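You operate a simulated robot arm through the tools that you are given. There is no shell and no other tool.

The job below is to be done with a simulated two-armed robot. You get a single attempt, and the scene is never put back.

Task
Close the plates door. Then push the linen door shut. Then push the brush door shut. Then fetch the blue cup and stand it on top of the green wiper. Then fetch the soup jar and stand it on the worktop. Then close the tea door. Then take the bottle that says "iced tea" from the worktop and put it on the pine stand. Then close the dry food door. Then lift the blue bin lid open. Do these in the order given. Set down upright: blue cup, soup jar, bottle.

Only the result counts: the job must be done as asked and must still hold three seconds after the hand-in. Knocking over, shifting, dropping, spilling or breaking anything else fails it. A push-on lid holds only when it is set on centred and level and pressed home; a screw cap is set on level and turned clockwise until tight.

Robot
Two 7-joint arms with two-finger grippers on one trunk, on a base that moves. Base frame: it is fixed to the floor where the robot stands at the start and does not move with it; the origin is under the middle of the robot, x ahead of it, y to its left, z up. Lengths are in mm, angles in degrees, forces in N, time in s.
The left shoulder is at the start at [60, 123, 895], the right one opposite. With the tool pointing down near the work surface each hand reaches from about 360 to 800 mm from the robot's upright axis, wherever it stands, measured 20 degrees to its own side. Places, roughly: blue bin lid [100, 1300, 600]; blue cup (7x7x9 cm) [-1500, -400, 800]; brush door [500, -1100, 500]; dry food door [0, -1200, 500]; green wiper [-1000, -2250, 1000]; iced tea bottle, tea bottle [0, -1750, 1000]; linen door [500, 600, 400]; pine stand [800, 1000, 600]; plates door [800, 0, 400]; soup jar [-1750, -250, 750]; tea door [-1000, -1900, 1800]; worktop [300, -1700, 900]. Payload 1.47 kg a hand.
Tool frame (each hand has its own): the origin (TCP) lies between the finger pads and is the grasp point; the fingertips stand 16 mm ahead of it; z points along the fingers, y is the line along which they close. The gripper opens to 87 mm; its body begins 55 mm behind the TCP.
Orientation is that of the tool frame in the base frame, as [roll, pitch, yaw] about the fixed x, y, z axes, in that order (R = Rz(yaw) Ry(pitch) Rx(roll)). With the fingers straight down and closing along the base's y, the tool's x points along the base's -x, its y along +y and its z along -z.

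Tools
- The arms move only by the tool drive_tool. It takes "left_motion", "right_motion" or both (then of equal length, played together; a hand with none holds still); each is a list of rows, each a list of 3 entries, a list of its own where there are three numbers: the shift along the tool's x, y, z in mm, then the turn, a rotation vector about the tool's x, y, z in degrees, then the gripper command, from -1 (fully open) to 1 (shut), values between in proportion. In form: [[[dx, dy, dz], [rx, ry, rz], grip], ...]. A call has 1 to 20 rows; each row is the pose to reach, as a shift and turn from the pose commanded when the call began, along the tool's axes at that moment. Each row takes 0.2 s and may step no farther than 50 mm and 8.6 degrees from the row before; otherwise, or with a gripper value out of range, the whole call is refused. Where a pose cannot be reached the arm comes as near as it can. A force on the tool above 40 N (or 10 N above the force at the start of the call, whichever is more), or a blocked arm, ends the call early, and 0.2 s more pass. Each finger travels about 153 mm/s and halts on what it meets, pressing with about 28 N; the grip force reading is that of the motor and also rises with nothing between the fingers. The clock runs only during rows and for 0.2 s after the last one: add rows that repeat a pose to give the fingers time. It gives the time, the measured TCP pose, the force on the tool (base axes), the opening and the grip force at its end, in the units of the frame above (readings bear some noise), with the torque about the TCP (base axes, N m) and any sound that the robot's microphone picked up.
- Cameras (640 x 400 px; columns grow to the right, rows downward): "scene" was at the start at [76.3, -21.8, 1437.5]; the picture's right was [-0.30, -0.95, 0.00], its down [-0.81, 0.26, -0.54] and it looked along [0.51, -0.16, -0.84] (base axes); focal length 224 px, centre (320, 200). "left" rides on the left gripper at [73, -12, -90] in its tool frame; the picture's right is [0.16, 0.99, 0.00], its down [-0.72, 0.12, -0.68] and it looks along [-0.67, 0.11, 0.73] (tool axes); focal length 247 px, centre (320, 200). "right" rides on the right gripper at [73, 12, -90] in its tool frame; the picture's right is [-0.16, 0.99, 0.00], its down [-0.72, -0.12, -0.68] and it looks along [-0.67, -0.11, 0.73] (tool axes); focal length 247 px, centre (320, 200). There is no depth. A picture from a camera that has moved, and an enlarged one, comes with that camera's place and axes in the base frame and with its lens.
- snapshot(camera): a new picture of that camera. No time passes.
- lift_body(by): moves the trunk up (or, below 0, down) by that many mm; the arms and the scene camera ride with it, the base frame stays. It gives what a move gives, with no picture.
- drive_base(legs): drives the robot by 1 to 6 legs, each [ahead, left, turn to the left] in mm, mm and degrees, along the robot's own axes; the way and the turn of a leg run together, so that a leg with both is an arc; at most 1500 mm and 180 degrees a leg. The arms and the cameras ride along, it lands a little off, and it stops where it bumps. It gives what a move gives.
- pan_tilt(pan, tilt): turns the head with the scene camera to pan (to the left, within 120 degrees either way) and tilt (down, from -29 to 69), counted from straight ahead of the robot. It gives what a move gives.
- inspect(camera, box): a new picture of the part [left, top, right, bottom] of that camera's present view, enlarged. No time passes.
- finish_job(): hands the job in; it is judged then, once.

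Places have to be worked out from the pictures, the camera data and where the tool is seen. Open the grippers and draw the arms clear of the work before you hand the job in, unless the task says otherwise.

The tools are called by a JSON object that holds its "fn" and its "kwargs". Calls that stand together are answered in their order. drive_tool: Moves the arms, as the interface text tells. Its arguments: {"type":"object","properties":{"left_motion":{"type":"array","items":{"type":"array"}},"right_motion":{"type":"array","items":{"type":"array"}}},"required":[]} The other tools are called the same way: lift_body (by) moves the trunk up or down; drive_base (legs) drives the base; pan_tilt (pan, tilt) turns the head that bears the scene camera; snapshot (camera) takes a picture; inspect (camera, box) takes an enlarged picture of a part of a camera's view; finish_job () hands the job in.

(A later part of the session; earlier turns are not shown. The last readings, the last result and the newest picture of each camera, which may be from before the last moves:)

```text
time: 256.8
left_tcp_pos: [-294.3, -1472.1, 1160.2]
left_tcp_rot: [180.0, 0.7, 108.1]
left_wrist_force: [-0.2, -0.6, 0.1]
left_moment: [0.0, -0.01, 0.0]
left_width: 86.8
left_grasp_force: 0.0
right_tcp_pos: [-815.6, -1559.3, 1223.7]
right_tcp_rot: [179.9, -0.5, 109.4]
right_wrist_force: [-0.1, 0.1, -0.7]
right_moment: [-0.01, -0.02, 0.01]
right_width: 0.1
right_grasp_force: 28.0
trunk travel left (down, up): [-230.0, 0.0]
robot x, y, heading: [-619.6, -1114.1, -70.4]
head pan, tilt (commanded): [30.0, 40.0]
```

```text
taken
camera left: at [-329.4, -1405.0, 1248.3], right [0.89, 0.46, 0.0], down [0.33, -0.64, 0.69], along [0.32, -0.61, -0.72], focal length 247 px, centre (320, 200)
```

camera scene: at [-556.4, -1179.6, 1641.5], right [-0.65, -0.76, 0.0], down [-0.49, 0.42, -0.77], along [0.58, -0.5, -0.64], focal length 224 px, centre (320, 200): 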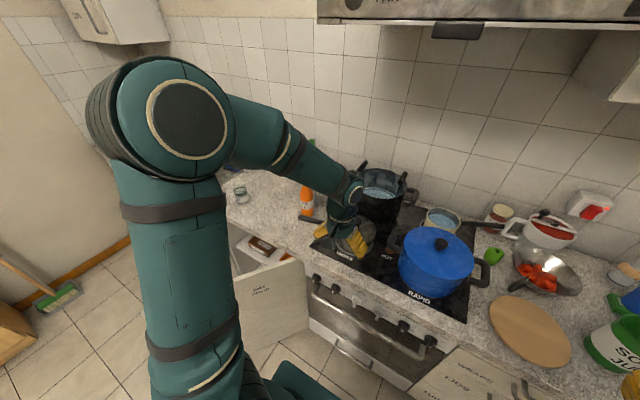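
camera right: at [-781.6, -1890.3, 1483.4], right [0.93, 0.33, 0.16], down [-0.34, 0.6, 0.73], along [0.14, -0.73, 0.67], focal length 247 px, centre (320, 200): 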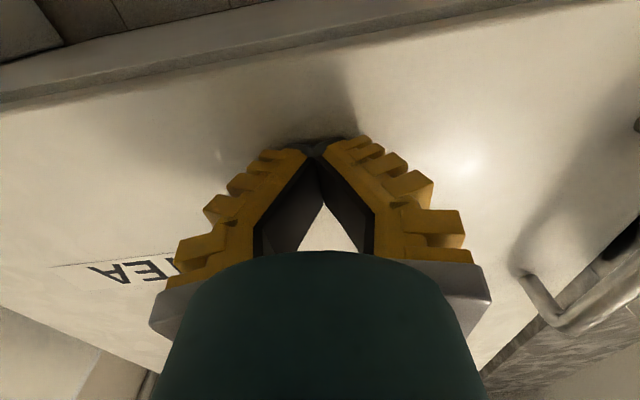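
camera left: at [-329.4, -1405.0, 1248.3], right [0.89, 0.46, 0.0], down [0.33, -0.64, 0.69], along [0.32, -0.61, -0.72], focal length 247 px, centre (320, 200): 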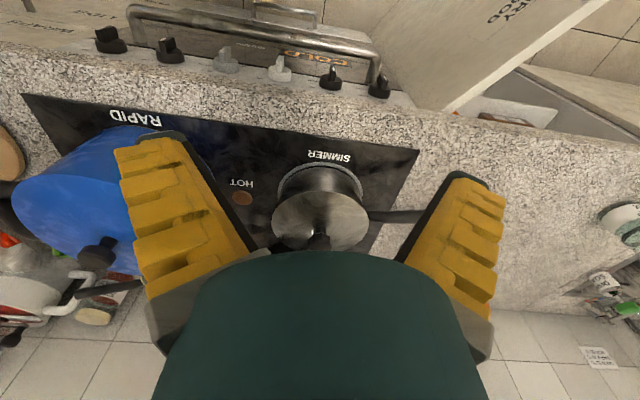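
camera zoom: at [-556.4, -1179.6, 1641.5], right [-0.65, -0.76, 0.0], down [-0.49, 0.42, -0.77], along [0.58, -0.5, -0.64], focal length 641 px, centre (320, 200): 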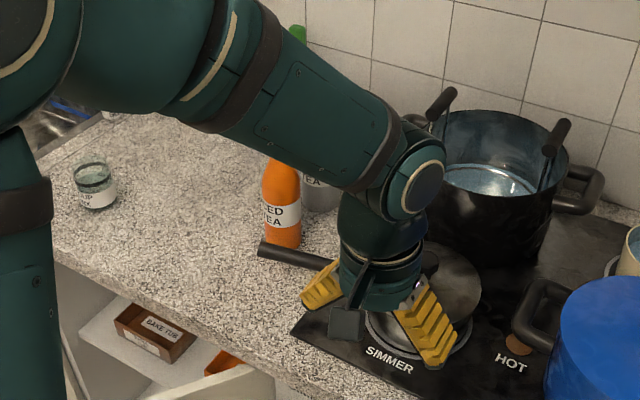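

The saucepan handle runs just in front of the bottle, so I will grip its neck from above. I drive 165 mm closer first.

{"fn": "drive_base", "kwargs": {"legs": [[165, 0, 0.4]]}}

{"fn": "drive_tool", "kwargs": {"left_motion": [[[0, 40, -10], [0, 0, 0], -1], [[0, 80, -20], [0, 0, 0], -1], [[0, 120, -30], [0, 0, 0], -1], [[-10, 160, -40], [0, 0, 0], -1], [[-20, 200, -40], [0, 0, 0], -1]]}}

{"fn": "snapshot", "kwargs": {"camera": "left"}}

{"fn": "snapshot", "kwargs": {"camera": "scene"}}

```text
time: 258.2
left_tcp_pos: [-237.8, -1627.9, 1159.8]
left_tcp_rot: [180.0, 0.7, 108.5]
left_wrist_force: [-0.5, -0.4, -0.4]
left_moment: [0.01, 0.02, 0.02]
left_width: 87.2
left_grasp_force: 0.0
right_tcp_pos: [-757.7, -1716.9, 1224.6]
right_tcp_rot: [179.9, -0.6, 109.7]
right_wrist_force: [-0.4, -0.1, 0.2]
right_moment: [0.02, 0.02, -0.02]
right_width: 0.0
right_grasp_force: 28.1
trunk travel left (down, up): [-230.0, 0.0]
robot x, y, heading: [-569.7, -1270.7, -70.2]
head pan, tilt (commanded): [30.0, 40.0]
```

```text
time: 259.4
left_tcp_pos: [-40.9, -1580.2, 1199.4]
left_tcp_rot: [180.0, 0.7, 108.5]
left_wrist_force: [1.0, -0.1, 0.0]
left_moment: [-0.01, 0.04, -0.02]
left_width: 87.0
left_grasp_force: 0.0
right_tcp_pos: [-756.0, -1716.5, 1224.5]
right_tcp_rot: [179.9, -0.6, 109.8]
right_wrist_force: [-1.0, -0.1, 0.5]
right_moment: [0.01, 0.01, 0.01]
right_width: 0.1
right_grasp_force: 28.0
trunk travel left (down, up): [-230.0, 0.0]
robot x, y, heading: [-570.0, -1267.9, -70.4]
head pan, tilt (commanded): [30.0, 40.0]
```

```text
taken
camera left: at [-75.4, -1513.9, 1287.0], right [0.89, 0.46, 0.0], down [0.34, -0.64, 0.69], along [0.32, -0.61, -0.72], focal length 247 px, centre (320, 200)
```

left: 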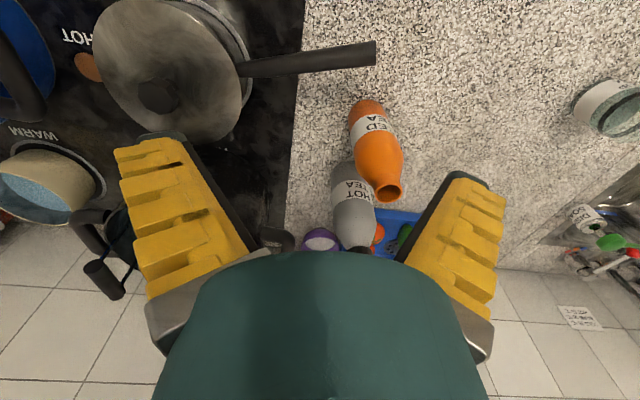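

```text
taken
camera scene: at [-499.0, -1335.7, 1641.3], right [-0.65, -0.76, 0.0], down [-0.49, 0.42, -0.77], along [0.58, -0.49, -0.64], focal length 224 px, centre (320, 200)
```

scene: 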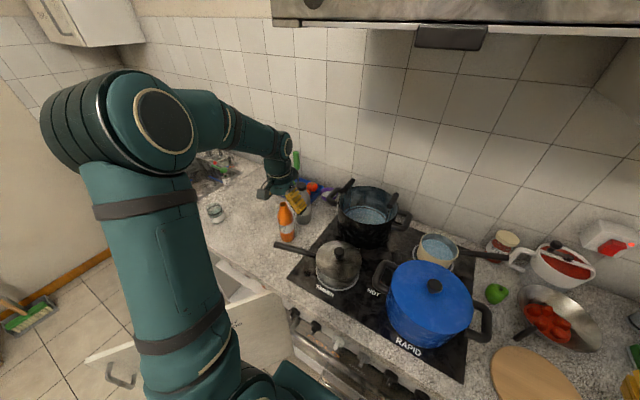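

The left camera sees the iced tea bottle well. I zoom in both views to fix its position.

{"fn": "inspect", "kwargs": {"camera": "scene", "box": [250, 170, 350, 260]}}

{"fn": "inspect", "kwargs": {"camera": "left", "box": [300, 80, 440, 260]}}

```text
4.44 times, centred on (300, 215) of scene
camera zoom: at [-499.0, -1335.7, 1641.3], right [-0.65, -0.76, 0.0], down [-0.49, 0.42, -0.77], along [0.58, -0.49, -0.64], focal length 997 px, centre (409, 133)
```

zoom: 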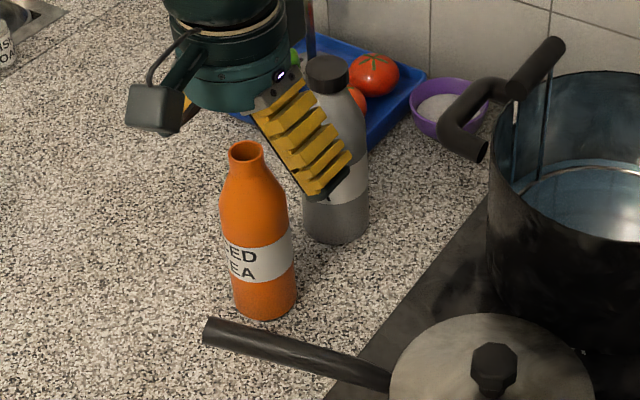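

```text
2.22 times, centred on (370, 170) of left
camera zoom: at [-75.4, -1513.9, 1287.0], right [0.89, 0.46, 0.0], down [0.34, -0.64, 0.69], along [0.32, -0.61, -0.72], focal length 549 px, centre (209, 267)
```

zoom: 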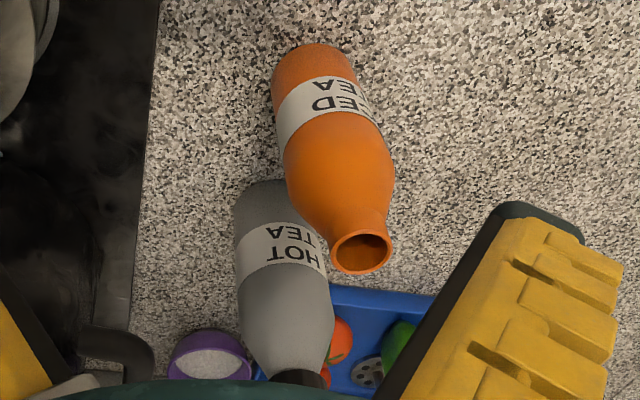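

The bottle neck is near [84, -1644], top about z 1072, rim 31 mm. I bring the open left hand above it at z 1150; the fingers' closing line already runs clear of the hot-tea bottle.

{"fn": "drive_tool", "kwargs": {"left_motion": [[[-25, 24.5, 0], [0, 0, 0], -1], [[-50, 49, 10], [0, 0, 0], -1], [[-75, 73.6, 30], [0, 0, 0], -1], [[-100.4, 98.2, 50], [0, 0, 0], -1], [[-100.4, 98.2, 50], [0, 0, 0], -1]]}}

{"fn": "snapshot", "kwargs": {"camera": "left"}}

{"fn": "inspect", "kwargs": {"camera": "scene", "box": [220, 130, 350, 260]}}

```text
time: 260.6
left_tcp_pos: [84.9, -1643.4, 1151.0]
left_tcp_rot: [180.0, 0.7, 108.5]
left_wrist_force: [-0.3, -0.5, -0.1]
left_moment: [-0.01, -0.06, 0.0]
left_width: 87.1
left_grasp_force: 0.1
right_tcp_pos: [-759.7, -1715.3, 1223.7]
right_tcp_rot: [180.0, -0.5, 109.8]
right_wrist_force: [-0.4, 0.1, 0.2]
right_moment: [-0.01, 0.0, -0.01]
right_width: 0.0
right_grasp_force: 28.0
trunk travel left (down, up): [-230.0, 0.0]
robot x, y, heading: [-567.7, -1267.7, -70.2]
head pan, tilt (commanded): [30.0, 40.0]
```

```text
taken
camera left: at [49.6, -1577.8, 1239.3], right [0.89, 0.46, 0.0], down [0.34, -0.64, 0.69], along [0.32, -0.61, -0.72], focal length 247 px, centre (320, 200)
```

left: 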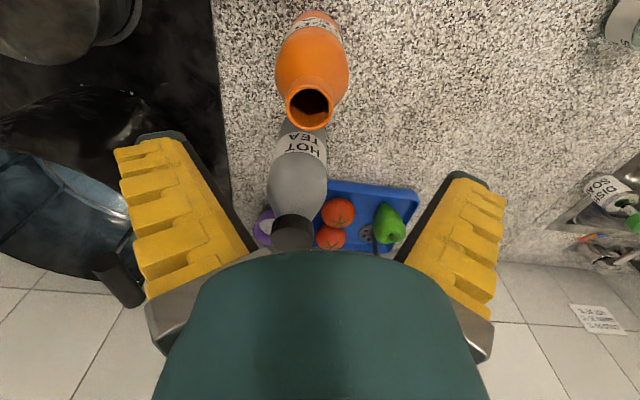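

```text
3.08 times, centred on (285, 195) of scene
camera zoom: at [-501.6, -1334.6, 1641.6], right [-0.65, -0.76, 0.0], down [-0.49, 0.41, -0.77], along [0.59, -0.49, -0.64], focal length 690 px, centre (428, 215)
```

zoom: 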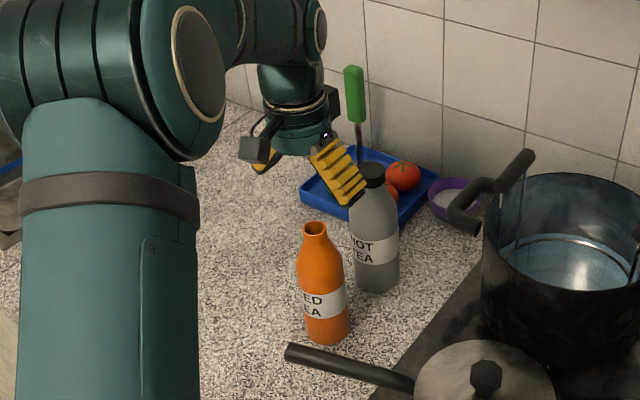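

Neck centre is at about [76, -1642.5], 9 mm off the hand axis. I correct and descend to z 1100 for a last check.

{"fn": "drive_tool", "kwargs": {"left_motion": [[[3.6, -8.3, 15], [0, 0, 0], -1], [[3.6, -8.3, 35], [0, 0, 0], -1], [[3.6, -8.3, 51], [0, 0, 0], -1], [[3.6, -8.3, 51], [0, 0, 0], -1]]}}

{"fn": "snapshot", "kwargs": {"camera": "left"}}

{"fn": "inspect", "kwargs": {"camera": "scene", "box": [220, 130, 350, 260]}}

```text
time: 261.6
left_tcp_pos: [74.6, -1645.2, 1100.1]
left_tcp_rot: [180.0, 0.8, 108.6]
left_wrist_force: [0.7, -0.6, 0.3]
left_moment: [0.0, 0.03, 0.0]
left_width: 87.0
left_grasp_force: 0.2
right_tcp_pos: [-759.1, -1715.4, 1223.7]
right_tcp_rot: [-180.0, -0.5, 109.8]
right_wrist_force: [0.3, 0.7, -0.4]
right_moment: [0.02, 0.0, 0.03]
right_width: 0.0
right_grasp_force: 28.5
trunk travel left (down, up): [-230.0, 0.0]
robot x, y, heading: [-573.8, -1270.9, -70.2]
head pan, tilt (commanded): [30.0, 40.0]
```

```text
taken
camera left: at [39.9, -1578.3, 1188.6], right [0.89, 0.46, 0.0], down [0.34, -0.64, 0.69], along [0.32, -0.61, -0.72], focal length 247 px, centre (320, 200)
```

left: 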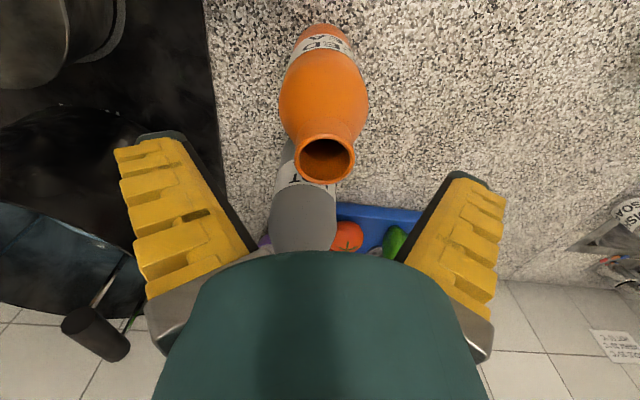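

```text
3.08 times, centred on (285, 195) of scene
camera zoom: at [-500.5, -1335.4, 1641.5], right [-0.65, -0.76, 0.0], down [-0.49, 0.41, -0.77], along [0.59, -0.49, -0.64], focal length 690 px, centre (428, 215)
```

zoom: 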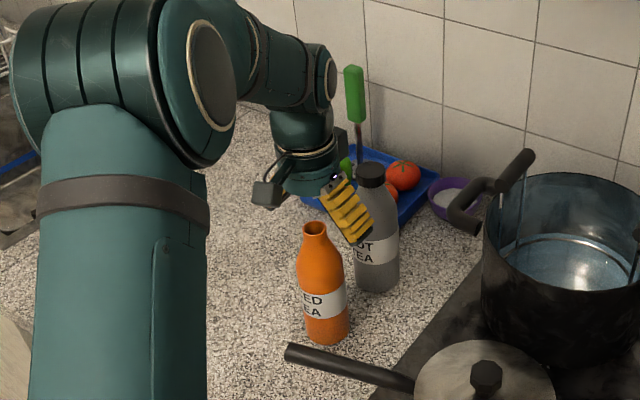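

Well aligned (small 3 mm correction). I descend to z 1057 around the neck and close.

{"fn": "drive_tool", "kwargs": {"left_motion": [[[-2.4, 2.4, 12], [0, 0, 0], -1], [[-2.4, 2.4, 26], [0, 0, 0], -1], [[-2.4, 2.4, 40], [0, 0, 0], -1], [[-2.4, 2.4, 42], [0, 0, 0], -1]]}}

{"fn": "snapshot", "kwargs": {"camera": "left"}}

{"fn": "inspect", "kwargs": {"camera": "scene", "box": [240, 150, 340, 250]}}

```text
time: 262.6
left_tcp_pos: [79.0, -1648.0, 1059.0]
left_tcp_rot: [-179.9, 0.8, 108.5]
left_wrist_force: [-0.5, 0.1, -0.1]
left_moment: [-0.01, 0.02, 0.0]
left_width: 87.0
left_grasp_force: 0.0
right_tcp_pos: [-758.0, -1717.1, 1224.1]
right_tcp_rot: [-179.9, -0.5, 109.7]
right_wrist_force: [-0.6, -1.3, -0.7]
right_moment: [-0.03, -0.01, 0.03]
right_width: 0.3
right_grasp_force: 28.3
trunk travel left (down, up): [-230.0, 0.0]
robot x, y, heading: [-567.0, -1272.1, -70.2]
head pan, tilt (commanded): [30.0, 40.0]
```

```text
taken
camera left: at [42.9, -1580.8, 1146.8], right [0.89, 0.46, 0.0], down [0.34, -0.64, 0.69], along [0.32, -0.61, -0.72], focal length 247 px, centre (320, 200)
```

left: 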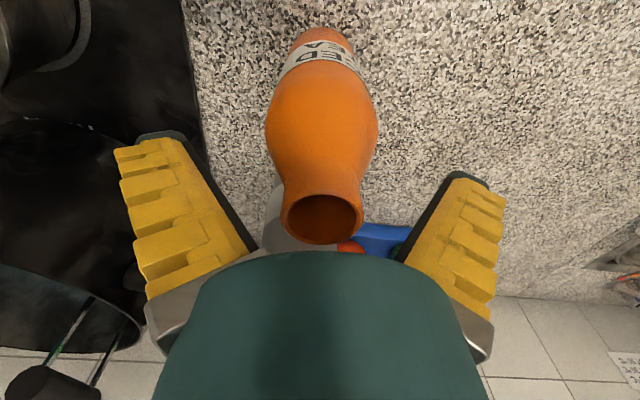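

```text
4.00 times, centred on (290, 200) of scene
camera zoom: at [-500.4, -1335.4, 1641.5], right [-0.65, -0.76, 0.0], down [-0.49, 0.41, -0.77], along [0.59, -0.49, -0.64], focal length 897 px, centre (440, 200)
```

zoom: 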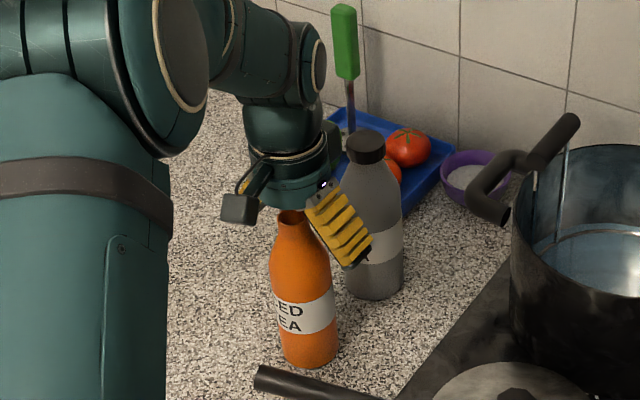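

Rim is about 21 mm above the TCP, centred. I close gently on the neck.

{"fn": "drive_tool", "kwargs": {"left_motion": [[[0, 0, 0], [0, 0, 0], -0.7], [[0, 0, 0], [0, 0, 0], -0.4], [[0, 0, 0], [0, 0, 0], -0.1], [[0, 0, 0], [0, 0, 0], 0.2], [[0, 0, 0], [0, 0, 0], 0.5], [[0, 0, 0], [0, 0, 0], 1], [[0, 0, 0], [0, 0, 0], 1], [[0, 0, 0], [0, 0, 0], 1]]}}

{"fn": "snapshot", "kwargs": {"camera": "left"}}

{"fn": "inspect", "kwargs": {"camera": "scene", "box": [240, 150, 340, 250]}}

```text
time: 264.4
left_tcp_pos: [77.4, -1646.9, 1059.7]
left_tcp_rot: [179.9, 0.9, 108.5]
left_wrist_force: [0.4, -2.1, 15.9]
left_moment: [0.03, -0.05, 0.01]
left_width: 33.9
left_grasp_force: 28.3
right_tcp_pos: [-759.5, -1715.6, 1224.0]
right_tcp_rot: [179.9, -0.5, 109.9]
right_wrist_force: [0.4, 0.4, 0.0]
right_moment: [0.0, 0.02, 0.03]
right_width: 0.0
right_grasp_force: 28.4
trunk travel left (down, up): [-230.0, 0.0]
robot x, y, heading: [-569.7, -1271.1, -70.4]
head pan, tilt (commanded): [30.0, 40.0]
```

```text
taken
camera left: at [42.2, -1580.6, 1148.4], right [0.89, 0.46, 0.0], down [0.34, -0.64, 0.69], along [0.32, -0.61, -0.72], focal length 247 px, centre (320, 200)
```

left: 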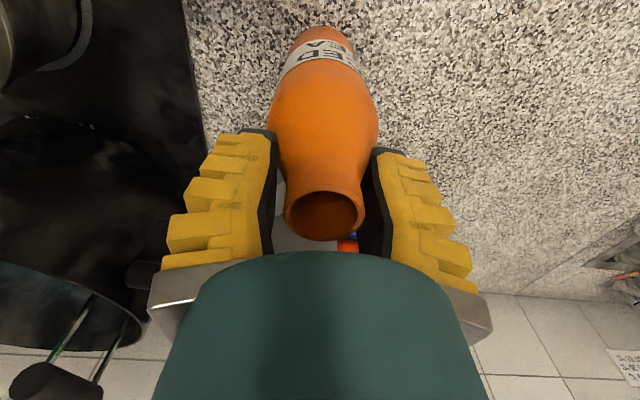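

```text
4.00 times, centred on (290, 200) of scene
camera zoom: at [-501.9, -1334.8, 1641.6], right [-0.65, -0.76, 0.0], down [-0.49, 0.41, -0.77], along [0.59, -0.49, -0.64], focal length 897 px, centre (440, 200)
```

zoom: 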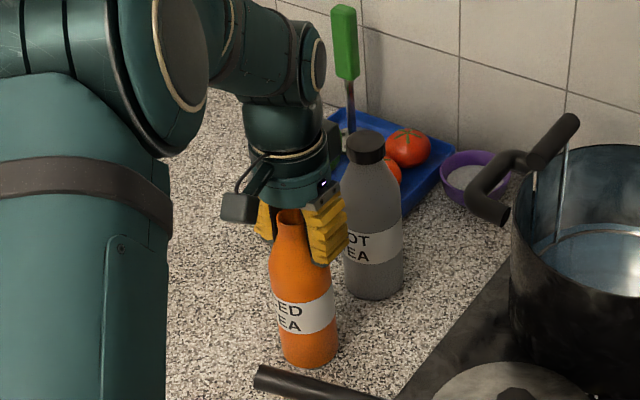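

Gripped at 34 mm but the tips press on the sloping shoulder (16 N up). I reopen slightly, raise 8 mm and grip again, purely on the neck.

{"fn": "drive_tool", "kwargs": {"left_motion": [[[0, 0, 0], [0, 0, 0], 0], [[0, 0, 0], [0, 0, 0], -0.3], [[0, 0, -4], [0, 0, 0], -0.3], [[0, 0, -8], [0, 0, 0], -0.3], [[0, 0, -8], [0, 0, 0], 0], [[0, 0, -8], [0, 0, 0], 0.3], [[0, 0, -8], [0, 0, 0], 1], [[0, 0, -8], [0, 0, 0], 1], [[0, 0, -8], [0, 0, 0], 1]]}}

{"fn": "snapshot", "kwargs": {"camera": "left"}}

```text
time: 266.4
left_tcp_pos: [78.9, -1648.2, 1066.8]
left_tcp_rot: [179.9, 0.9, 108.5]
left_wrist_force: [1.2, -1.1, 15.3]
left_moment: [0.12, 0.0, 0.03]
left_width: 28.2
left_grasp_force: 28.1
right_tcp_pos: [-758.9, -1715.3, 1223.5]
right_tcp_rot: [-180.0, -0.6, 109.8]
right_wrist_force: [0.7, -0.2, 0.8]
right_moment: [-0.04, 0.04, -0.03]
right_width: 0.0
right_grasp_force: 27.7
trunk travel left (down, up): [-230.0, 0.0]
robot x, y, heading: [-567.3, -1271.9, -70.2]
head pan, tilt (commanded): [30.0, 40.0]
```

```text
taken
camera left: at [42.4, -1580.7, 1155.7], right [0.89, 0.46, 0.0], down [0.34, -0.64, 0.69], along [0.32, -0.61, -0.72], focal length 247 px, centre (320, 200)
```

left: 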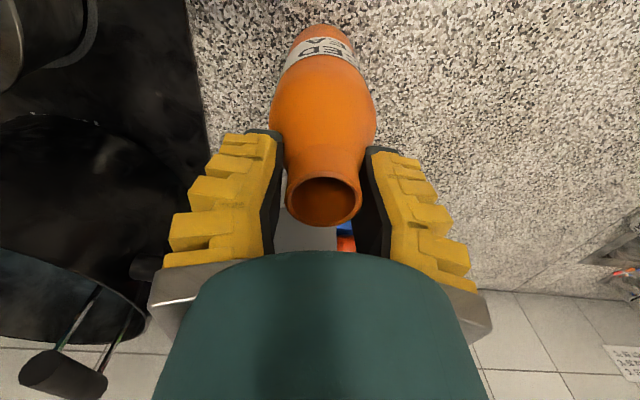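

Now the grip is 28 mm, below the flared rim, so the lip will hold it. I lift slowly and watch.

{"fn": "drive_tool", "kwargs": {"left_motion": [[[0, 0, -4], [0, 0, 0], 1], [[0, 0, -8], [0, 0, 0], 1], [[0, 0, -12], [0, 0, 0], 1], [[0, 0, -18], [0, 0, 0], 1], [[0, 0, -25], [0, 0, 0], 1], [[0, 0, -25], [0, 0, 0], 1]]}}

{"fn": "snapshot", "kwargs": {"camera": "left"}}

{"fn": "inspect", "kwargs": {"camera": "scene", "box": [240, 150, 340, 250]}}

```text
time: 267.8
left_tcp_pos: [79.1, -1647.7, 1092.7]
left_tcp_rot: [-180.0, 0.7, 108.5]
left_wrist_force: [0.5, -0.4, -2.0]
left_moment: [-0.02, 0.04, -0.01]
left_width: 24.0
left_grasp_force: 28.1
right_tcp_pos: [-757.2, -1716.3, 1225.9]
right_tcp_rot: [179.9, -0.5, 109.8]
right_wrist_force: [-0.6, -0.9, 0.4]
right_moment: [-0.02, 0.0, 0.01]
right_width: 0.0
right_grasp_force: 28.5
trunk travel left (down, up): [-230.0, 0.0]
robot x, y, heading: [-572.2, -1269.5, -70.0]
head pan, tilt (commanded): [30.0, 40.0]
```

```text
taken
camera left: at [43.9, -1580.8, 1180.0], right [0.89, 0.46, 0.0], down [0.34, -0.64, 0.69], along [0.32, -0.61, -0.72], focal length 247 px, centre (320, 200)
```

left: 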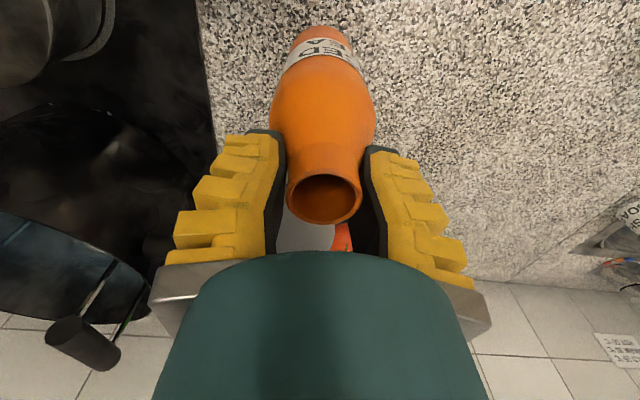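

```text
4.00 times, centred on (290, 200) of scene
camera zoom: at [-500.0, -1335.7, 1641.4], right [-0.65, -0.76, 0.0], down [-0.49, 0.41, -0.77], along [0.58, -0.49, -0.64], focal length 897 px, centre (440, 200)
```

zoom: 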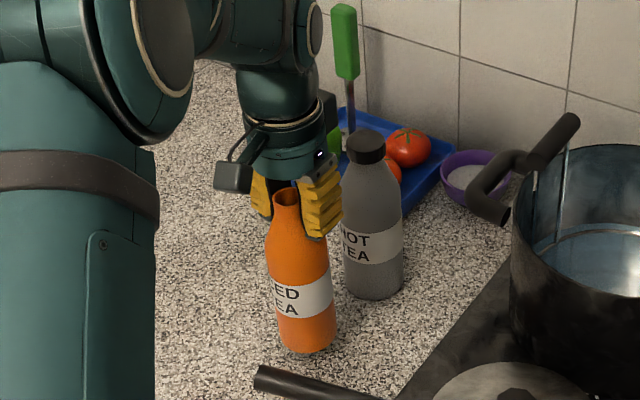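

The bottle hangs straight from the neck grip, very light. I lift it another 85 mm, then back the base out with the arm extended.

{"fn": "drive_tool", "kwargs": {"left_motion": [[[0, 0, -15], [0, 0, 0], 1], [[0, 0, -35], [0, 0, 0], 1], [[0, 0, -55], [0, 0, 0], 1], [[0, 0, -75], [0, 0, 0], 1], [[0, 0, -85], [0, 0, 0], 1]]}}

{"fn": "inspect", "kwargs": {"camera": "scene", "box": [220, 100, 380, 260]}}

```text
time: 269.0
left_tcp_pos: [77.7, -1646.0, 1176.8]
left_tcp_rot: [-179.9, 0.7, 108.4]
left_wrist_force: [0.1, -0.6, -0.8]
left_moment: [-0.03, -0.02, 0.0]
left_width: 23.9
left_grasp_force: 27.8
right_tcp_pos: [-758.4, -1716.3, 1224.6]
right_tcp_rot: [180.0, -0.5, 109.7]
right_wrist_force: [0.0, 0.4, 0.1]
right_moment: [-0.02, 0.02, 0.04]
right_width: 0.0
right_grasp_force: 27.7
trunk travel left (down, up): [-230.0, 0.0]
robot x, y, heading: [-570.8, -1265.0, -70.2]
head pan, tilt (commanded): [30.0, 40.0]
```

```text
2.50 times, centred on (300, 180) of scene
camera zoom: at [-500.1, -1335.6, 1641.4], right [-0.65, -0.76, 0.0], down [-0.49, 0.41, -0.77], along [0.58, -0.49, -0.64], focal length 561 px, centre (370, 250)
```

zoom: 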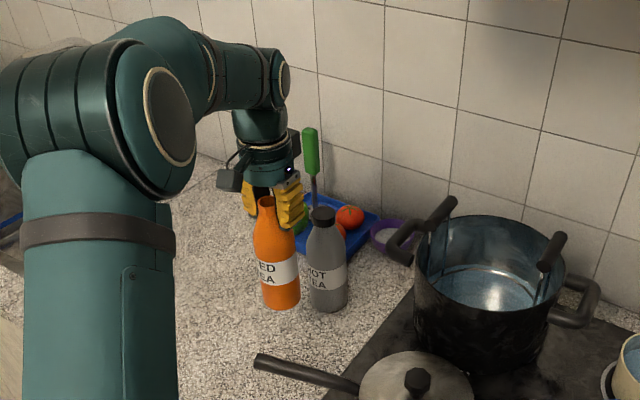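

{"fn": "drive_tool", "kwargs": {"left_motion": [[[5, -5, -15], [0, 0, 0], 1], [[10, -10, -30], [0, 0, 0], 1], [[15, -15, -45], [0, 0, 0], 1], [[15, -15, -45], [0, 0, 0], 1]]}}

{"fn": "drive_base", "kwargs": {"legs": [[-330, 0, 0]]}}

{"fn": "snapshot", "kwargs": {"camera": "scene"}}

{"fn": "snapshot", "kwargs": {"camera": "left"}}

```text
time: 270.0
left_tcp_pos: [58.7, -1636.4, 1220.9]
left_tcp_rot: [-180.0, 0.7, 108.6]
left_wrist_force: [0.3, -0.3, -1.2]
left_moment: [-0.01, -0.01, 0.02]
left_width: 23.8
left_grasp_force: 27.4
right_tcp_pos: [-757.5, -1716.7, 1224.6]
right_tcp_rot: [-180.0, -0.6, 109.9]
right_wrist_force: [-0.3, 0.6, 0.1]
right_moment: [-0.03, 0.05, 0.01]
right_width: 0.0
right_grasp_force: 27.8
trunk travel left (down, up): [-230.0, 0.0]
robot x, y, heading: [-566.5, -1273.2, -70.2]
head pan, tilt (commanded): [30.0, 40.0]
```

```text
time: 272.2
left_tcp_pos: [-54.1, -1324.7, 1222.9]
left_tcp_rot: [-180.0, 0.6, 108.6]
left_wrist_force: [0.2, 0.4, -1.9]
left_moment: [-0.03, -0.02, -0.02]
left_width: 23.4
left_grasp_force: 28.5
right_tcp_pos: [-868.8, -1405.7, 1224.2]
right_tcp_rot: [180.0, -0.5, 109.8]
right_wrist_force: [-0.2, 0.0, 0.2]
right_moment: [0.0, -0.03, 0.01]
right_width: 0.0
right_grasp_force: 28.0
trunk travel left (down, up): [-230.0, 0.0]
robot x, y, heading: [-685.3, -960.0, -70.0]
head pan, tilt (commanded): [30.0, 40.0]
```

```text
taken
camera scene: at [-612.0, -1024.5, 1641.4], right [-0.65, -0.76, 0.0], down [-0.49, 0.41, -0.77], along [0.58, -0.49, -0.64], focal length 224 px, centre (320, 200)
```

scene: 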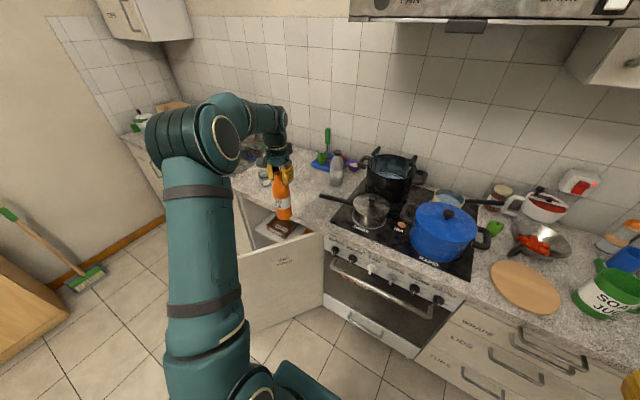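

```text
taken
camera left: at [-89.0, -1258.8, 1310.0], right [0.89, 0.46, 0.0], down [0.34, -0.64, 0.69], along [0.32, -0.61, -0.72], focal length 247 px, centre (320, 200)
```

left: 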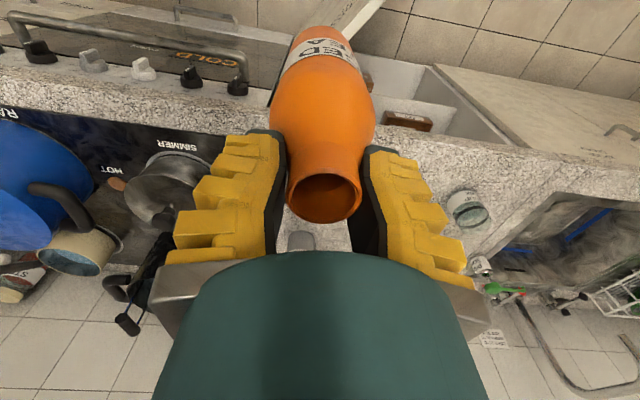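

The bottle hangs upright and the soup jar is undisturbed. I draw the hand in, back away, turn to face the front wall and drive towards the pine stand.

{"fn": "drive_tool", "kwargs": {"left_motion": [[[20, -40, 0], [0, 0, 0], 1], [[40, -80, 0], [0, 0, 0], 1], [[60, -120, 0], [0, 0, 0], 1], [[80, -160, 0], [0, 0, 0], 1], [[100, -200, 0], [0, 0, 0], 1], [[100, -200, 0], [0, 0, 0], 1]]}}

{"fn": "drive_base", "kwargs": {"legs": [[-650, 0, 0], [0, 0, 90]]}}

{"fn": "drive_base", "kwargs": {"legs": [[1200, 0, 0], [0, 400, 0]]}}

{"fn": "pan_tilt", "kwargs": {"pan": 20, "tilt": 40}}

{"fn": "snapshot", "kwargs": {"camera": "scene"}}

{"fn": "snapshot", "kwargs": {"camera": "left"}}

```text
time: 273.6
left_tcp_pos: [-271.4, -1294.0, 1221.5]
left_tcp_rot: [180.0, 0.7, 108.5]
left_wrist_force: [0.1, -1.2, -2.3]
left_moment: [-0.04, 0.03, 0.02]
left_width: 23.0
left_grasp_force: 27.8
right_tcp_pos: [-869.6, -1405.9, 1224.5]
right_tcp_rot: [180.0, -0.6, 109.8]
right_wrist_force: [-0.4, 0.4, 1.2]
right_moment: [-0.03, 0.03, -0.01]
right_width: 0.0
right_grasp_force: 28.4
trunk travel left (down, up): [-230.0, 0.0]
robot x, y, heading: [-681.1, -958.2, -69.9]
head pan, tilt (commanded): [30.0, 40.0]
```

```text
time: 281.1
left_tcp_pos: [-563.8, 62.5, 1221.0]
left_tcp_rot: [-180.0, 0.7, -161.8]
left_wrist_force: [0.2, -0.1, -1.6]
left_moment: [0.01, 0.02, -0.01]
left_width: 22.3
left_grasp_force: 27.6
right_tcp_pos: [-455.5, -535.5, 1224.4]
right_tcp_rot: [-179.9, -0.5, -160.5]
right_wrist_force: [-1.1, 0.8, -0.7]
right_moment: [-0.03, 0.0, 0.0]
right_width: 0.0
right_grasp_force: 27.9
trunk travel left (down, up): [-230.0, 0.0]
robot x, y, heading: [-899.6, -348.2, 19.4]
head pan, tilt (commanded): [30.0, 40.0]
```

```text
time: 290.8
left_tcp_pos: [432.0, 838.0, 1222.6]
left_tcp_rot: [-180.0, 0.6, -161.6]
left_wrist_force: [-0.8, 0.1, -0.9]
left_moment: [0.02, -0.02, 0.02]
left_width: 21.3
left_grasp_force: 27.8
right_tcp_pos: [541.1, 240.7, 1223.7]
right_tcp_rot: [-180.0, -0.6, -160.4]
right_wrist_force: [1.0, 0.3, -0.4]
right_moment: [0.0, 0.04, 0.01]
right_width: 0.3
right_grasp_force: 28.1
trunk travel left (down, up): [-230.0, 0.0]
robot x, y, heading: [96.1, 434.5, 19.4]
head pan, tilt (commanded): [30.0, 40.0]
```

```text
time: 291.5
left_tcp_pos: [431.4, 837.3, 1221.6]
left_tcp_rot: [180.0, 0.7, -161.7]
left_wrist_force: [-0.4, 0.2, -0.4]
left_moment: [0.01, 0.0, -0.02]
left_width: 21.2
left_grasp_force: 28.3
right_tcp_pos: [541.4, 241.0, 1223.9]
right_tcp_rot: [-180.0, -0.5, -160.4]
right_wrist_force: [0.8, -0.4, 0.2]
right_moment: [-0.01, 0.01, 0.01]
right_width: 0.2
right_grasp_force: 28.3
trunk travel left (down, up): [-230.0, 0.0]
robot x, y, heading: [98.1, 431.4, 19.4]
head pan, tilt (commanded): [20.0, 40.0]
```

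```text
taken
camera scene: at [171.4, 488.3, 1641.4], right [0.64, -0.77, 0.0], down [-0.5, -0.41, -0.77], along [0.59, 0.49, -0.64], focal length 224 px, centre (320, 200)
```

scene: 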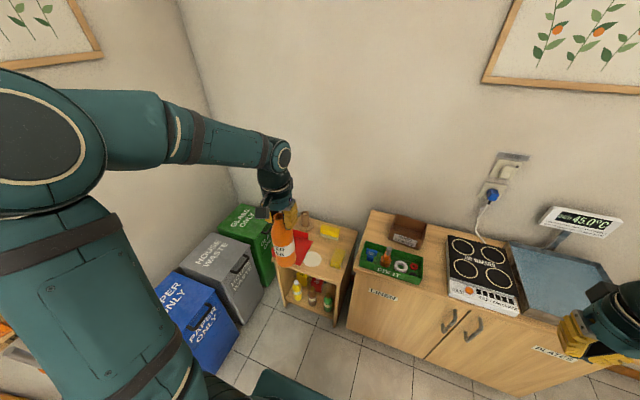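

```text
taken
camera left: at [365.0, 803.5, 1310.1], right [-0.46, 0.89, 0.0], down [0.64, 0.33, 0.69], along [0.61, 0.32, -0.72], focal length 247 px, centre (320, 200)
```

left: 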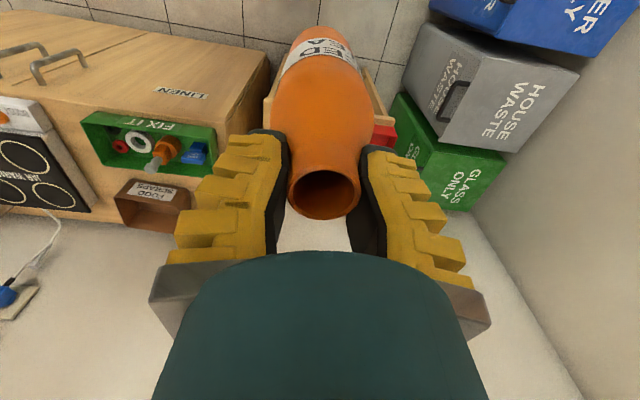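

The pine stand is ahead, with a red tray, brushes and a flat white disc on it. I zoom in to find a free spot.

{"fn": "inspect", "kwargs": {"camera": "scene", "box": [260, 190, 380, 290]}}

```text
4.00 times, centred on (320, 240) of scene
camera zoom: at [171.4, 488.3, 1641.4], right [0.64, -0.77, 0.0], down [-0.5, -0.41, -0.77], along [0.59, 0.49, -0.64], focal length 897 px, centre (320, 40)
```

zoom: 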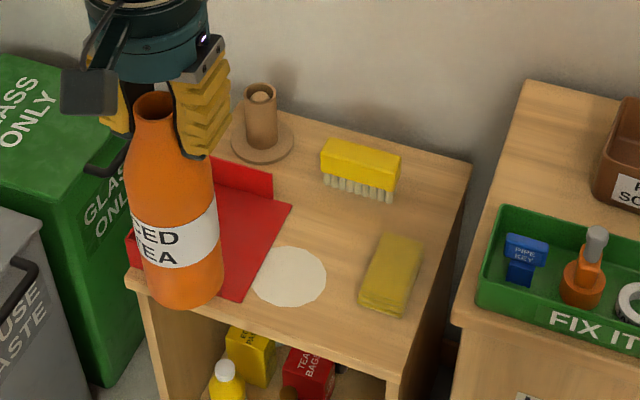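

Stand top is at z about 608; a free patch of wood lies between disc, brush, sponge and tray at about [814, 993]. I drive 265 mm ahead so the left hand can set the bottle there.

{"fn": "drive_base", "kwargs": {"legs": [[265, 33, 0.6]]}}

{"fn": "pan_tilt", "kwargs": {"pan": 20, "tilt": 48}}

{"fn": "snapshot", "kwargs": {"camera": "scene"}}

{"fn": "snapshot", "kwargs": {"camera": "left"}}

```text
time: 293.4
left_tcp_pos: [664.9, 963.7, 1222.5]
left_tcp_rot: [-180.0, 0.6, -160.9]
left_wrist_force: [0.5, -0.1, -1.3]
left_moment: [0.01, -0.01, 0.0]
left_width: 20.8
left_grasp_force: 28.0
right_tcp_pos: [780.4, 368.8, 1222.6]
right_tcp_rot: [180.0, -0.5, -159.7]
right_wrist_force: [-0.3, 0.4, -0.1]
right_moment: [-0.03, 0.01, -0.01]
right_width: 0.0
right_grasp_force: 28.0
trunk travel left (down, up): [-230.0, 0.0]
robot x, y, heading: [332.3, 553.8, 20.1]
head pan, tilt (commanded): [20.0, 40.0]
```

```text
time: 294.1
left_tcp_pos: [663.8, 963.4, 1221.3]
left_tcp_rot: [-180.0, 0.7, -161.0]
left_wrist_force: [0.2, 0.7, -1.5]
left_moment: [-0.01, -0.04, 0.0]
left_width: 21.1
left_grasp_force: 27.9
right_tcp_pos: [780.4, 367.0, 1222.9]
right_tcp_rot: [-179.9, -0.5, -159.7]
right_wrist_force: [-0.5, 0.7, 0.5]
right_moment: [-0.03, 0.0, 0.0]
right_width: 0.0
right_grasp_force: 28.4
trunk travel left (down, up): [-230.0, 0.0]
robot x, y, heading: [331.7, 554.4, 20.3]
head pan, tilt (commanded): [20.0, 48.0]
```

```text
taken
camera scene: at [403.5, 606.4, 1630.0], right [0.65, -0.76, 0.0], down [-0.57, -0.48, -0.67], along [0.51, 0.43, -0.74], focal length 224 px, centre (320, 200)
```

scene: 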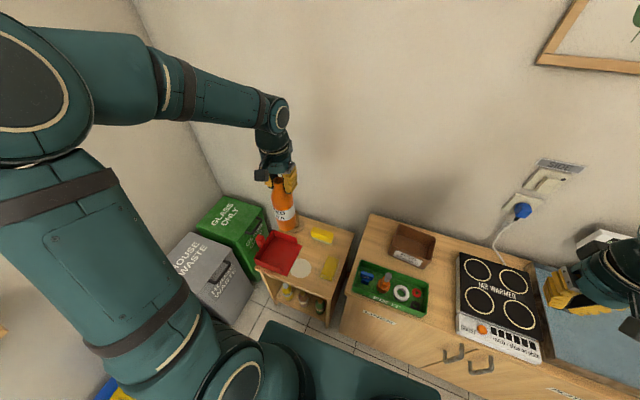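

```text
taken
camera left: at [597.5, 928.3, 1310.1], right [-0.47, 0.88, 0.0], down [0.64, 0.34, 0.69], along [0.61, 0.32, -0.72], focal length 247 px, centre (320, 200)
```

left: 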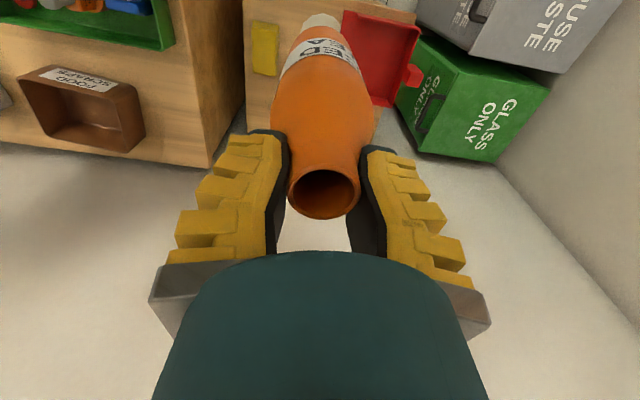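

I move the bottle over the free patch and lower it to about z 900 (bottle base near 700) for a check.

{"fn": "drive_tool", "kwargs": {"left_motion": [[[-37.9, -5.2, 0], [0, 0, 0], 1], [[-75.7, -10.5, 0], [0, 0, 0], 1], [[-113.6, -15.7, 0], [0, 0, 0], 1], [[-151.4, -20.9, 0], [0, 0, 0], 1], [[-151.4, -20.9, 45], [0, 0, 0], 1], [[-151.4, -20.9, 90], [0, 0, 0], 1], [[-151.4, -20.9, 135], [0, 0, 0], 1], [[-151.4, -20.9, 180], [0, 0, 0], 1], [[-151.4, -20.9, 225], [0, 0, 0], 1], [[-151.4, -20.9, 270], [0, 0, 0], 1], [[-151.4, -20.9, 315], [0, 0, 0], 1], [[-151.4, -20.9, 315], [0, 0, 0], 1]]}}

{"fn": "inspect", "kwargs": {"camera": "scene", "box": [240, 180, 380, 300]}}

{"fn": "snapshot", "kwargs": {"camera": "left"}}

```text
time: 296.7
left_tcp_pos: [816.5, 994.3, 911.4]
left_tcp_rot: [180.0, 0.7, -161.0]
left_wrist_force: [-0.1, -0.3, -1.4]
left_moment: [0.03, -0.03, 0.02]
left_width: 20.7
left_grasp_force: 28.2
right_tcp_pos: [780.7, 367.3, 1224.7]
right_tcp_rot: [-180.0, -0.4, -159.7]
right_wrist_force: [0.3, 0.6, -0.1]
right_moment: [0.03, -0.03, 0.0]
right_width: 0.1
right_grasp_force: 28.3
trunk travel left (down, up): [-230.0, 0.0]
robot x, y, heading: [332.9, 551.3, 20.2]
head pan, tilt (commanded): [20.0, 48.0]
```

```text
3.33 times, centred on (310, 240) of scene
camera zoom: at [402.9, 606.0, 1630.1], right [0.65, -0.76, 0.0], down [-0.57, -0.48, -0.67], along [0.51, 0.43, -0.74], focal length 748 px, centre (353, 67)
```

zoom: 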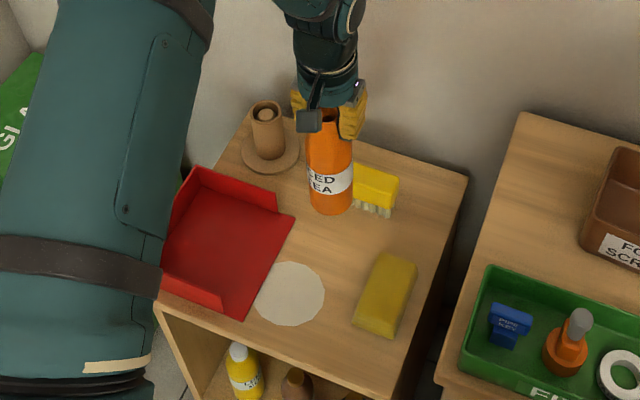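

```text
taken
camera left: at [748.9, 959.9, 999.2], right [-0.47, 0.88, 0.0], down [0.64, 0.34, 0.69], along [0.61, 0.32, -0.72], focal length 247 px, centre (320, 200)
```

left: 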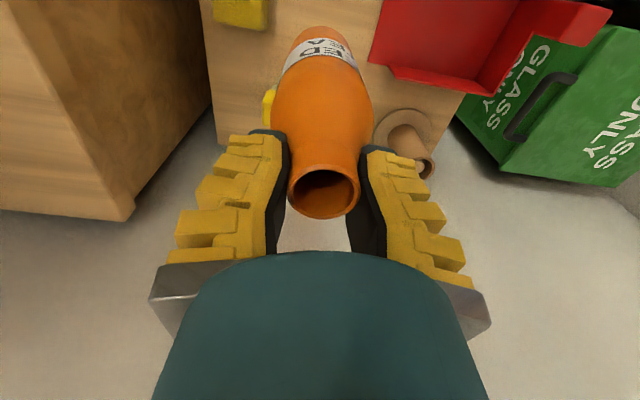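

The landing spot is clear of disc, brush and sponge. I lower to z 815 and then step down to contact.

{"fn": "drive_tool", "kwargs": {"left_motion": [[[0, 0, 20], [0, 0, 0], 1], [[0, 0, 40], [0, 0, 0], 1], [[0, 0, 60], [0, 0, 0], 1], [[0, 0, 80], [0, 0, 0], 1], [[0, 0, 92], [0, 0, 0], 1], [[0, 0, 92], [0, 0, 0], 1]]}}

{"fn": "inspect", "kwargs": {"camera": "scene", "box": [240, 180, 380, 300]}}

```text
time: 298.1
left_tcp_pos: [819.1, 994.0, 818.1]
left_tcp_rot: [180.0, 0.7, -160.9]
left_wrist_force: [0.5, 0.9, -1.7]
left_moment: [0.0, -0.01, 0.0]
left_width: 20.4
left_grasp_force: 27.5
right_tcp_pos: [780.6, 367.5, 1224.7]
right_tcp_rot: [179.9, -0.6, -159.8]
right_wrist_force: [0.8, -0.1, 0.1]
right_moment: [0.03, -0.03, -0.01]
right_width: 0.2
right_grasp_force: 28.5
trunk travel left (down, up): [-230.0, 0.0]
robot x, y, heading: [334.4, 550.5, 20.2]
head pan, tilt (commanded): [20.0, 48.0]
```

```text
3.33 times, centred on (310, 240) of scene
camera zoom: at [403.4, 606.4, 1630.0], right [0.65, -0.76, 0.0], down [-0.57, -0.48, -0.67], along [0.51, 0.43, -0.74], focal length 748 px, centre (353, 67)
```

zoom: 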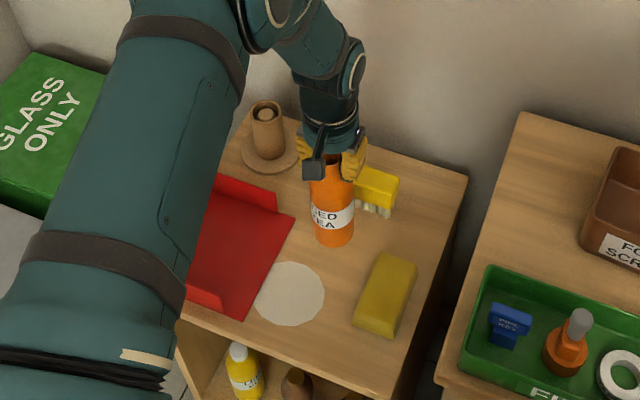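

Close to touching down. I step down in 4-5 mm increments.

{"fn": "drive_tool", "kwargs": {"left_motion": [[[0, 0, 4], [0, 0, 0], 1], [[0, 0, 9], [0, 0, 0], 1], [[0, 0, 9], [0, 0, 0], 1]]}}

{"fn": "drive_tool", "kwargs": {"left_motion": [[[0, 0, 2.5], [0, 0, 0], 1], [[0, 0, 5], [0, 0, 0], 1], [[0, 0, 5], [0, 0, 0], 1]]}}

{"fn": "drive_tool", "kwargs": {"left_motion": [[[0, 0, 2], [0, 0, 0], 1], [[0, 0, 4], [0, 0, 0], 1], [[0, 0, 4], [0, 0, 0], 1]]}}

```text
time: 298.9
left_tcp_pos: [818.8, 994.7, 809.0]
left_tcp_rot: [-180.0, 0.7, -160.9]
left_wrist_force: [-0.5, 0.4, -2.7]
left_moment: [-0.03, 0.0, -0.02]
left_width: 20.4
left_grasp_force: 27.7
right_tcp_pos: [780.0, 366.9, 1223.8]
right_tcp_rot: [179.9, -0.5, -159.8]
right_wrist_force: [0.6, -0.4, -0.4]
right_moment: [0.01, 0.01, 0.01]
right_width: 0.2
right_grasp_force: 28.7
trunk travel left (down, up): [-230.0, 0.0]
robot x, y, heading: [335.8, 550.3, 20.3]
head pan, tilt (commanded): [20.0, 48.0]
```

```text
time: 299.7
left_tcp_pos: [819.0, 995.0, 801.3]
left_tcp_rot: [179.9, 0.7, -161.0]
left_wrist_force: [-0.1, -0.6, -1.9]
left_moment: [0.01, 0.0, 0.03]
left_width: 20.5
left_grasp_force: 28.3
right_tcp_pos: [781.2, 367.2, 1223.7]
right_tcp_rot: [-179.9, -0.5, -159.7]
right_wrist_force: [0.0, -0.2, -0.2]
right_moment: [-0.01, 0.01, -0.03]
right_width: 0.2
right_grasp_force: 27.7
trunk travel left (down, up): [-230.0, 0.0]
robot x, y, heading: [332.2, 551.5, 20.5]
head pan, tilt (commanded): [20.0, 48.0]
```

```text
time: 300.5
left_tcp_pos: [819.6, 995.6, 798.8]
left_tcp_rot: [-180.0, 0.8, -161.0]
left_wrist_force: [-0.8, 0.8, -2.8]
left_moment: [0.03, 0.0, -0.02]
left_width: 20.2
left_grasp_force: 28.2
right_tcp_pos: [780.3, 366.9, 1225.2]
right_tcp_rot: [-180.0, -0.5, -159.7]
right_wrist_force: [0.1, -0.1, 0.2]
right_moment: [-0.02, 0.0, 0.0]
right_width: 0.0
right_grasp_force: 27.8
trunk travel left (down, up): [-230.0, 0.0]
robot x, y, heading: [334.7, 554.4, 20.3]
head pan, tilt (commanded): [20.0, 48.0]
```

{"fn": "inspect", "kwargs": {"camera": "scene", "box": [280, 200, 360, 260]}}

{"fn": "drive_tool", "kwargs": {"left_motion": [[[0, 0, 2], [0, 0, 0], 1], [[0, 0, 5], [0, 0, 0], 1], [[0, 0, 5], [0, 0, 0], 1]]}}

{"fn": "drive_tool", "kwargs": {"left_motion": [[[0, 0, 2], [0, 0, 0], 1], [[0, 0, 5], [0, 0, 0], 1], [[0, 0, 5], [0, 0, 0], 1]]}}

{"fn": "inspect", "kwargs": {"camera": "scene", "box": [280, 200, 360, 260]}}

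```text
6.67 times, centred on (320, 230) of scene
camera zoom: at [403.5, 606.4, 1630.0], right [0.65, -0.76, 0.0], down [-0.57, -0.48, -0.67], along [0.51, 0.43, -0.74], focal length 1495 px, centre (320, 0)
```

zoom: 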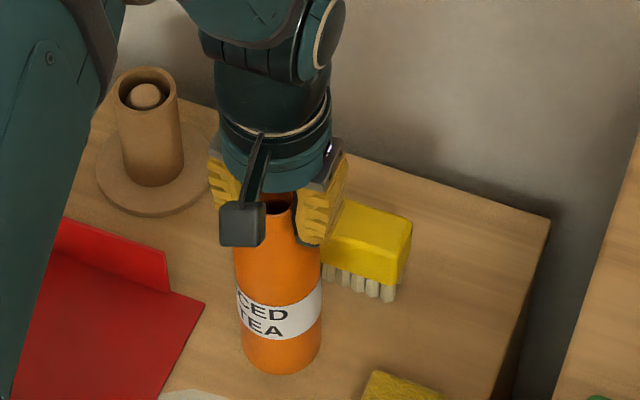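

```text
time: 301.3
left_tcp_pos: [819.1, 994.0, 794.6]
left_tcp_rot: [-180.0, 0.7, -161.1]
left_wrist_force: [0.0, -1.3, -2.3]
left_moment: [0.0, -0.01, 0.0]
left_width: 20.3
left_grasp_force: 27.9
right_tcp_pos: [781.7, 367.5, 1223.5]
right_tcp_rot: [180.0, -0.5, -159.7]
right_wrist_force: [0.1, -0.7, -0.3]
right_moment: [-0.04, 0.0, -0.05]
right_width: 0.0
right_grasp_force: 28.3
trunk travel left (down, up): [-230.0, 0.0]
robot x, y, heading: [336.3, 555.9, 20.3]
head pan, tilt (commanded): [20.0, 48.0]
```

```text
time: 302.1
left_tcp_pos: [818.5, 994.8, 788.5]
left_tcp_rot: [180.0, 0.6, -161.1]
left_wrist_force: [-0.3, 0.5, -1.2]
left_moment: [-0.01, -0.02, -0.01]
left_width: 19.9
left_grasp_force: 28.1
right_tcp_pos: [780.3, 367.5, 1223.8]
right_tcp_rot: [179.9, -0.6, -159.6]
right_wrist_force: [0.4, 0.2, 0.3]
right_moment: [0.02, 0.0, 0.03]
right_width: 0.0
right_grasp_force: 28.4
trunk travel left (down, up): [-230.0, 0.0]
robot x, y, heading: [330.2, 551.1, 20.1]
head pan, tilt (commanded): [20.0, 48.0]
```

```text
6.67 times, centred on (320, 230) of scene
camera zoom: at [403.5, 606.4, 1630.0], right [0.65, -0.76, 0.0], down [-0.57, -0.48, -0.67], along [0.51, 0.43, -0.74], focal length 1495 px, centre (320, 0)
```

zoom: 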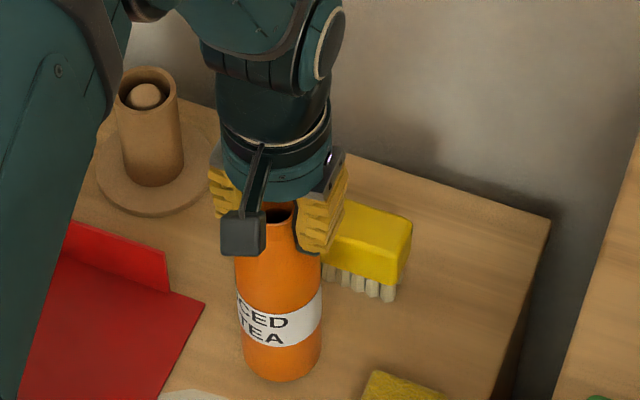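

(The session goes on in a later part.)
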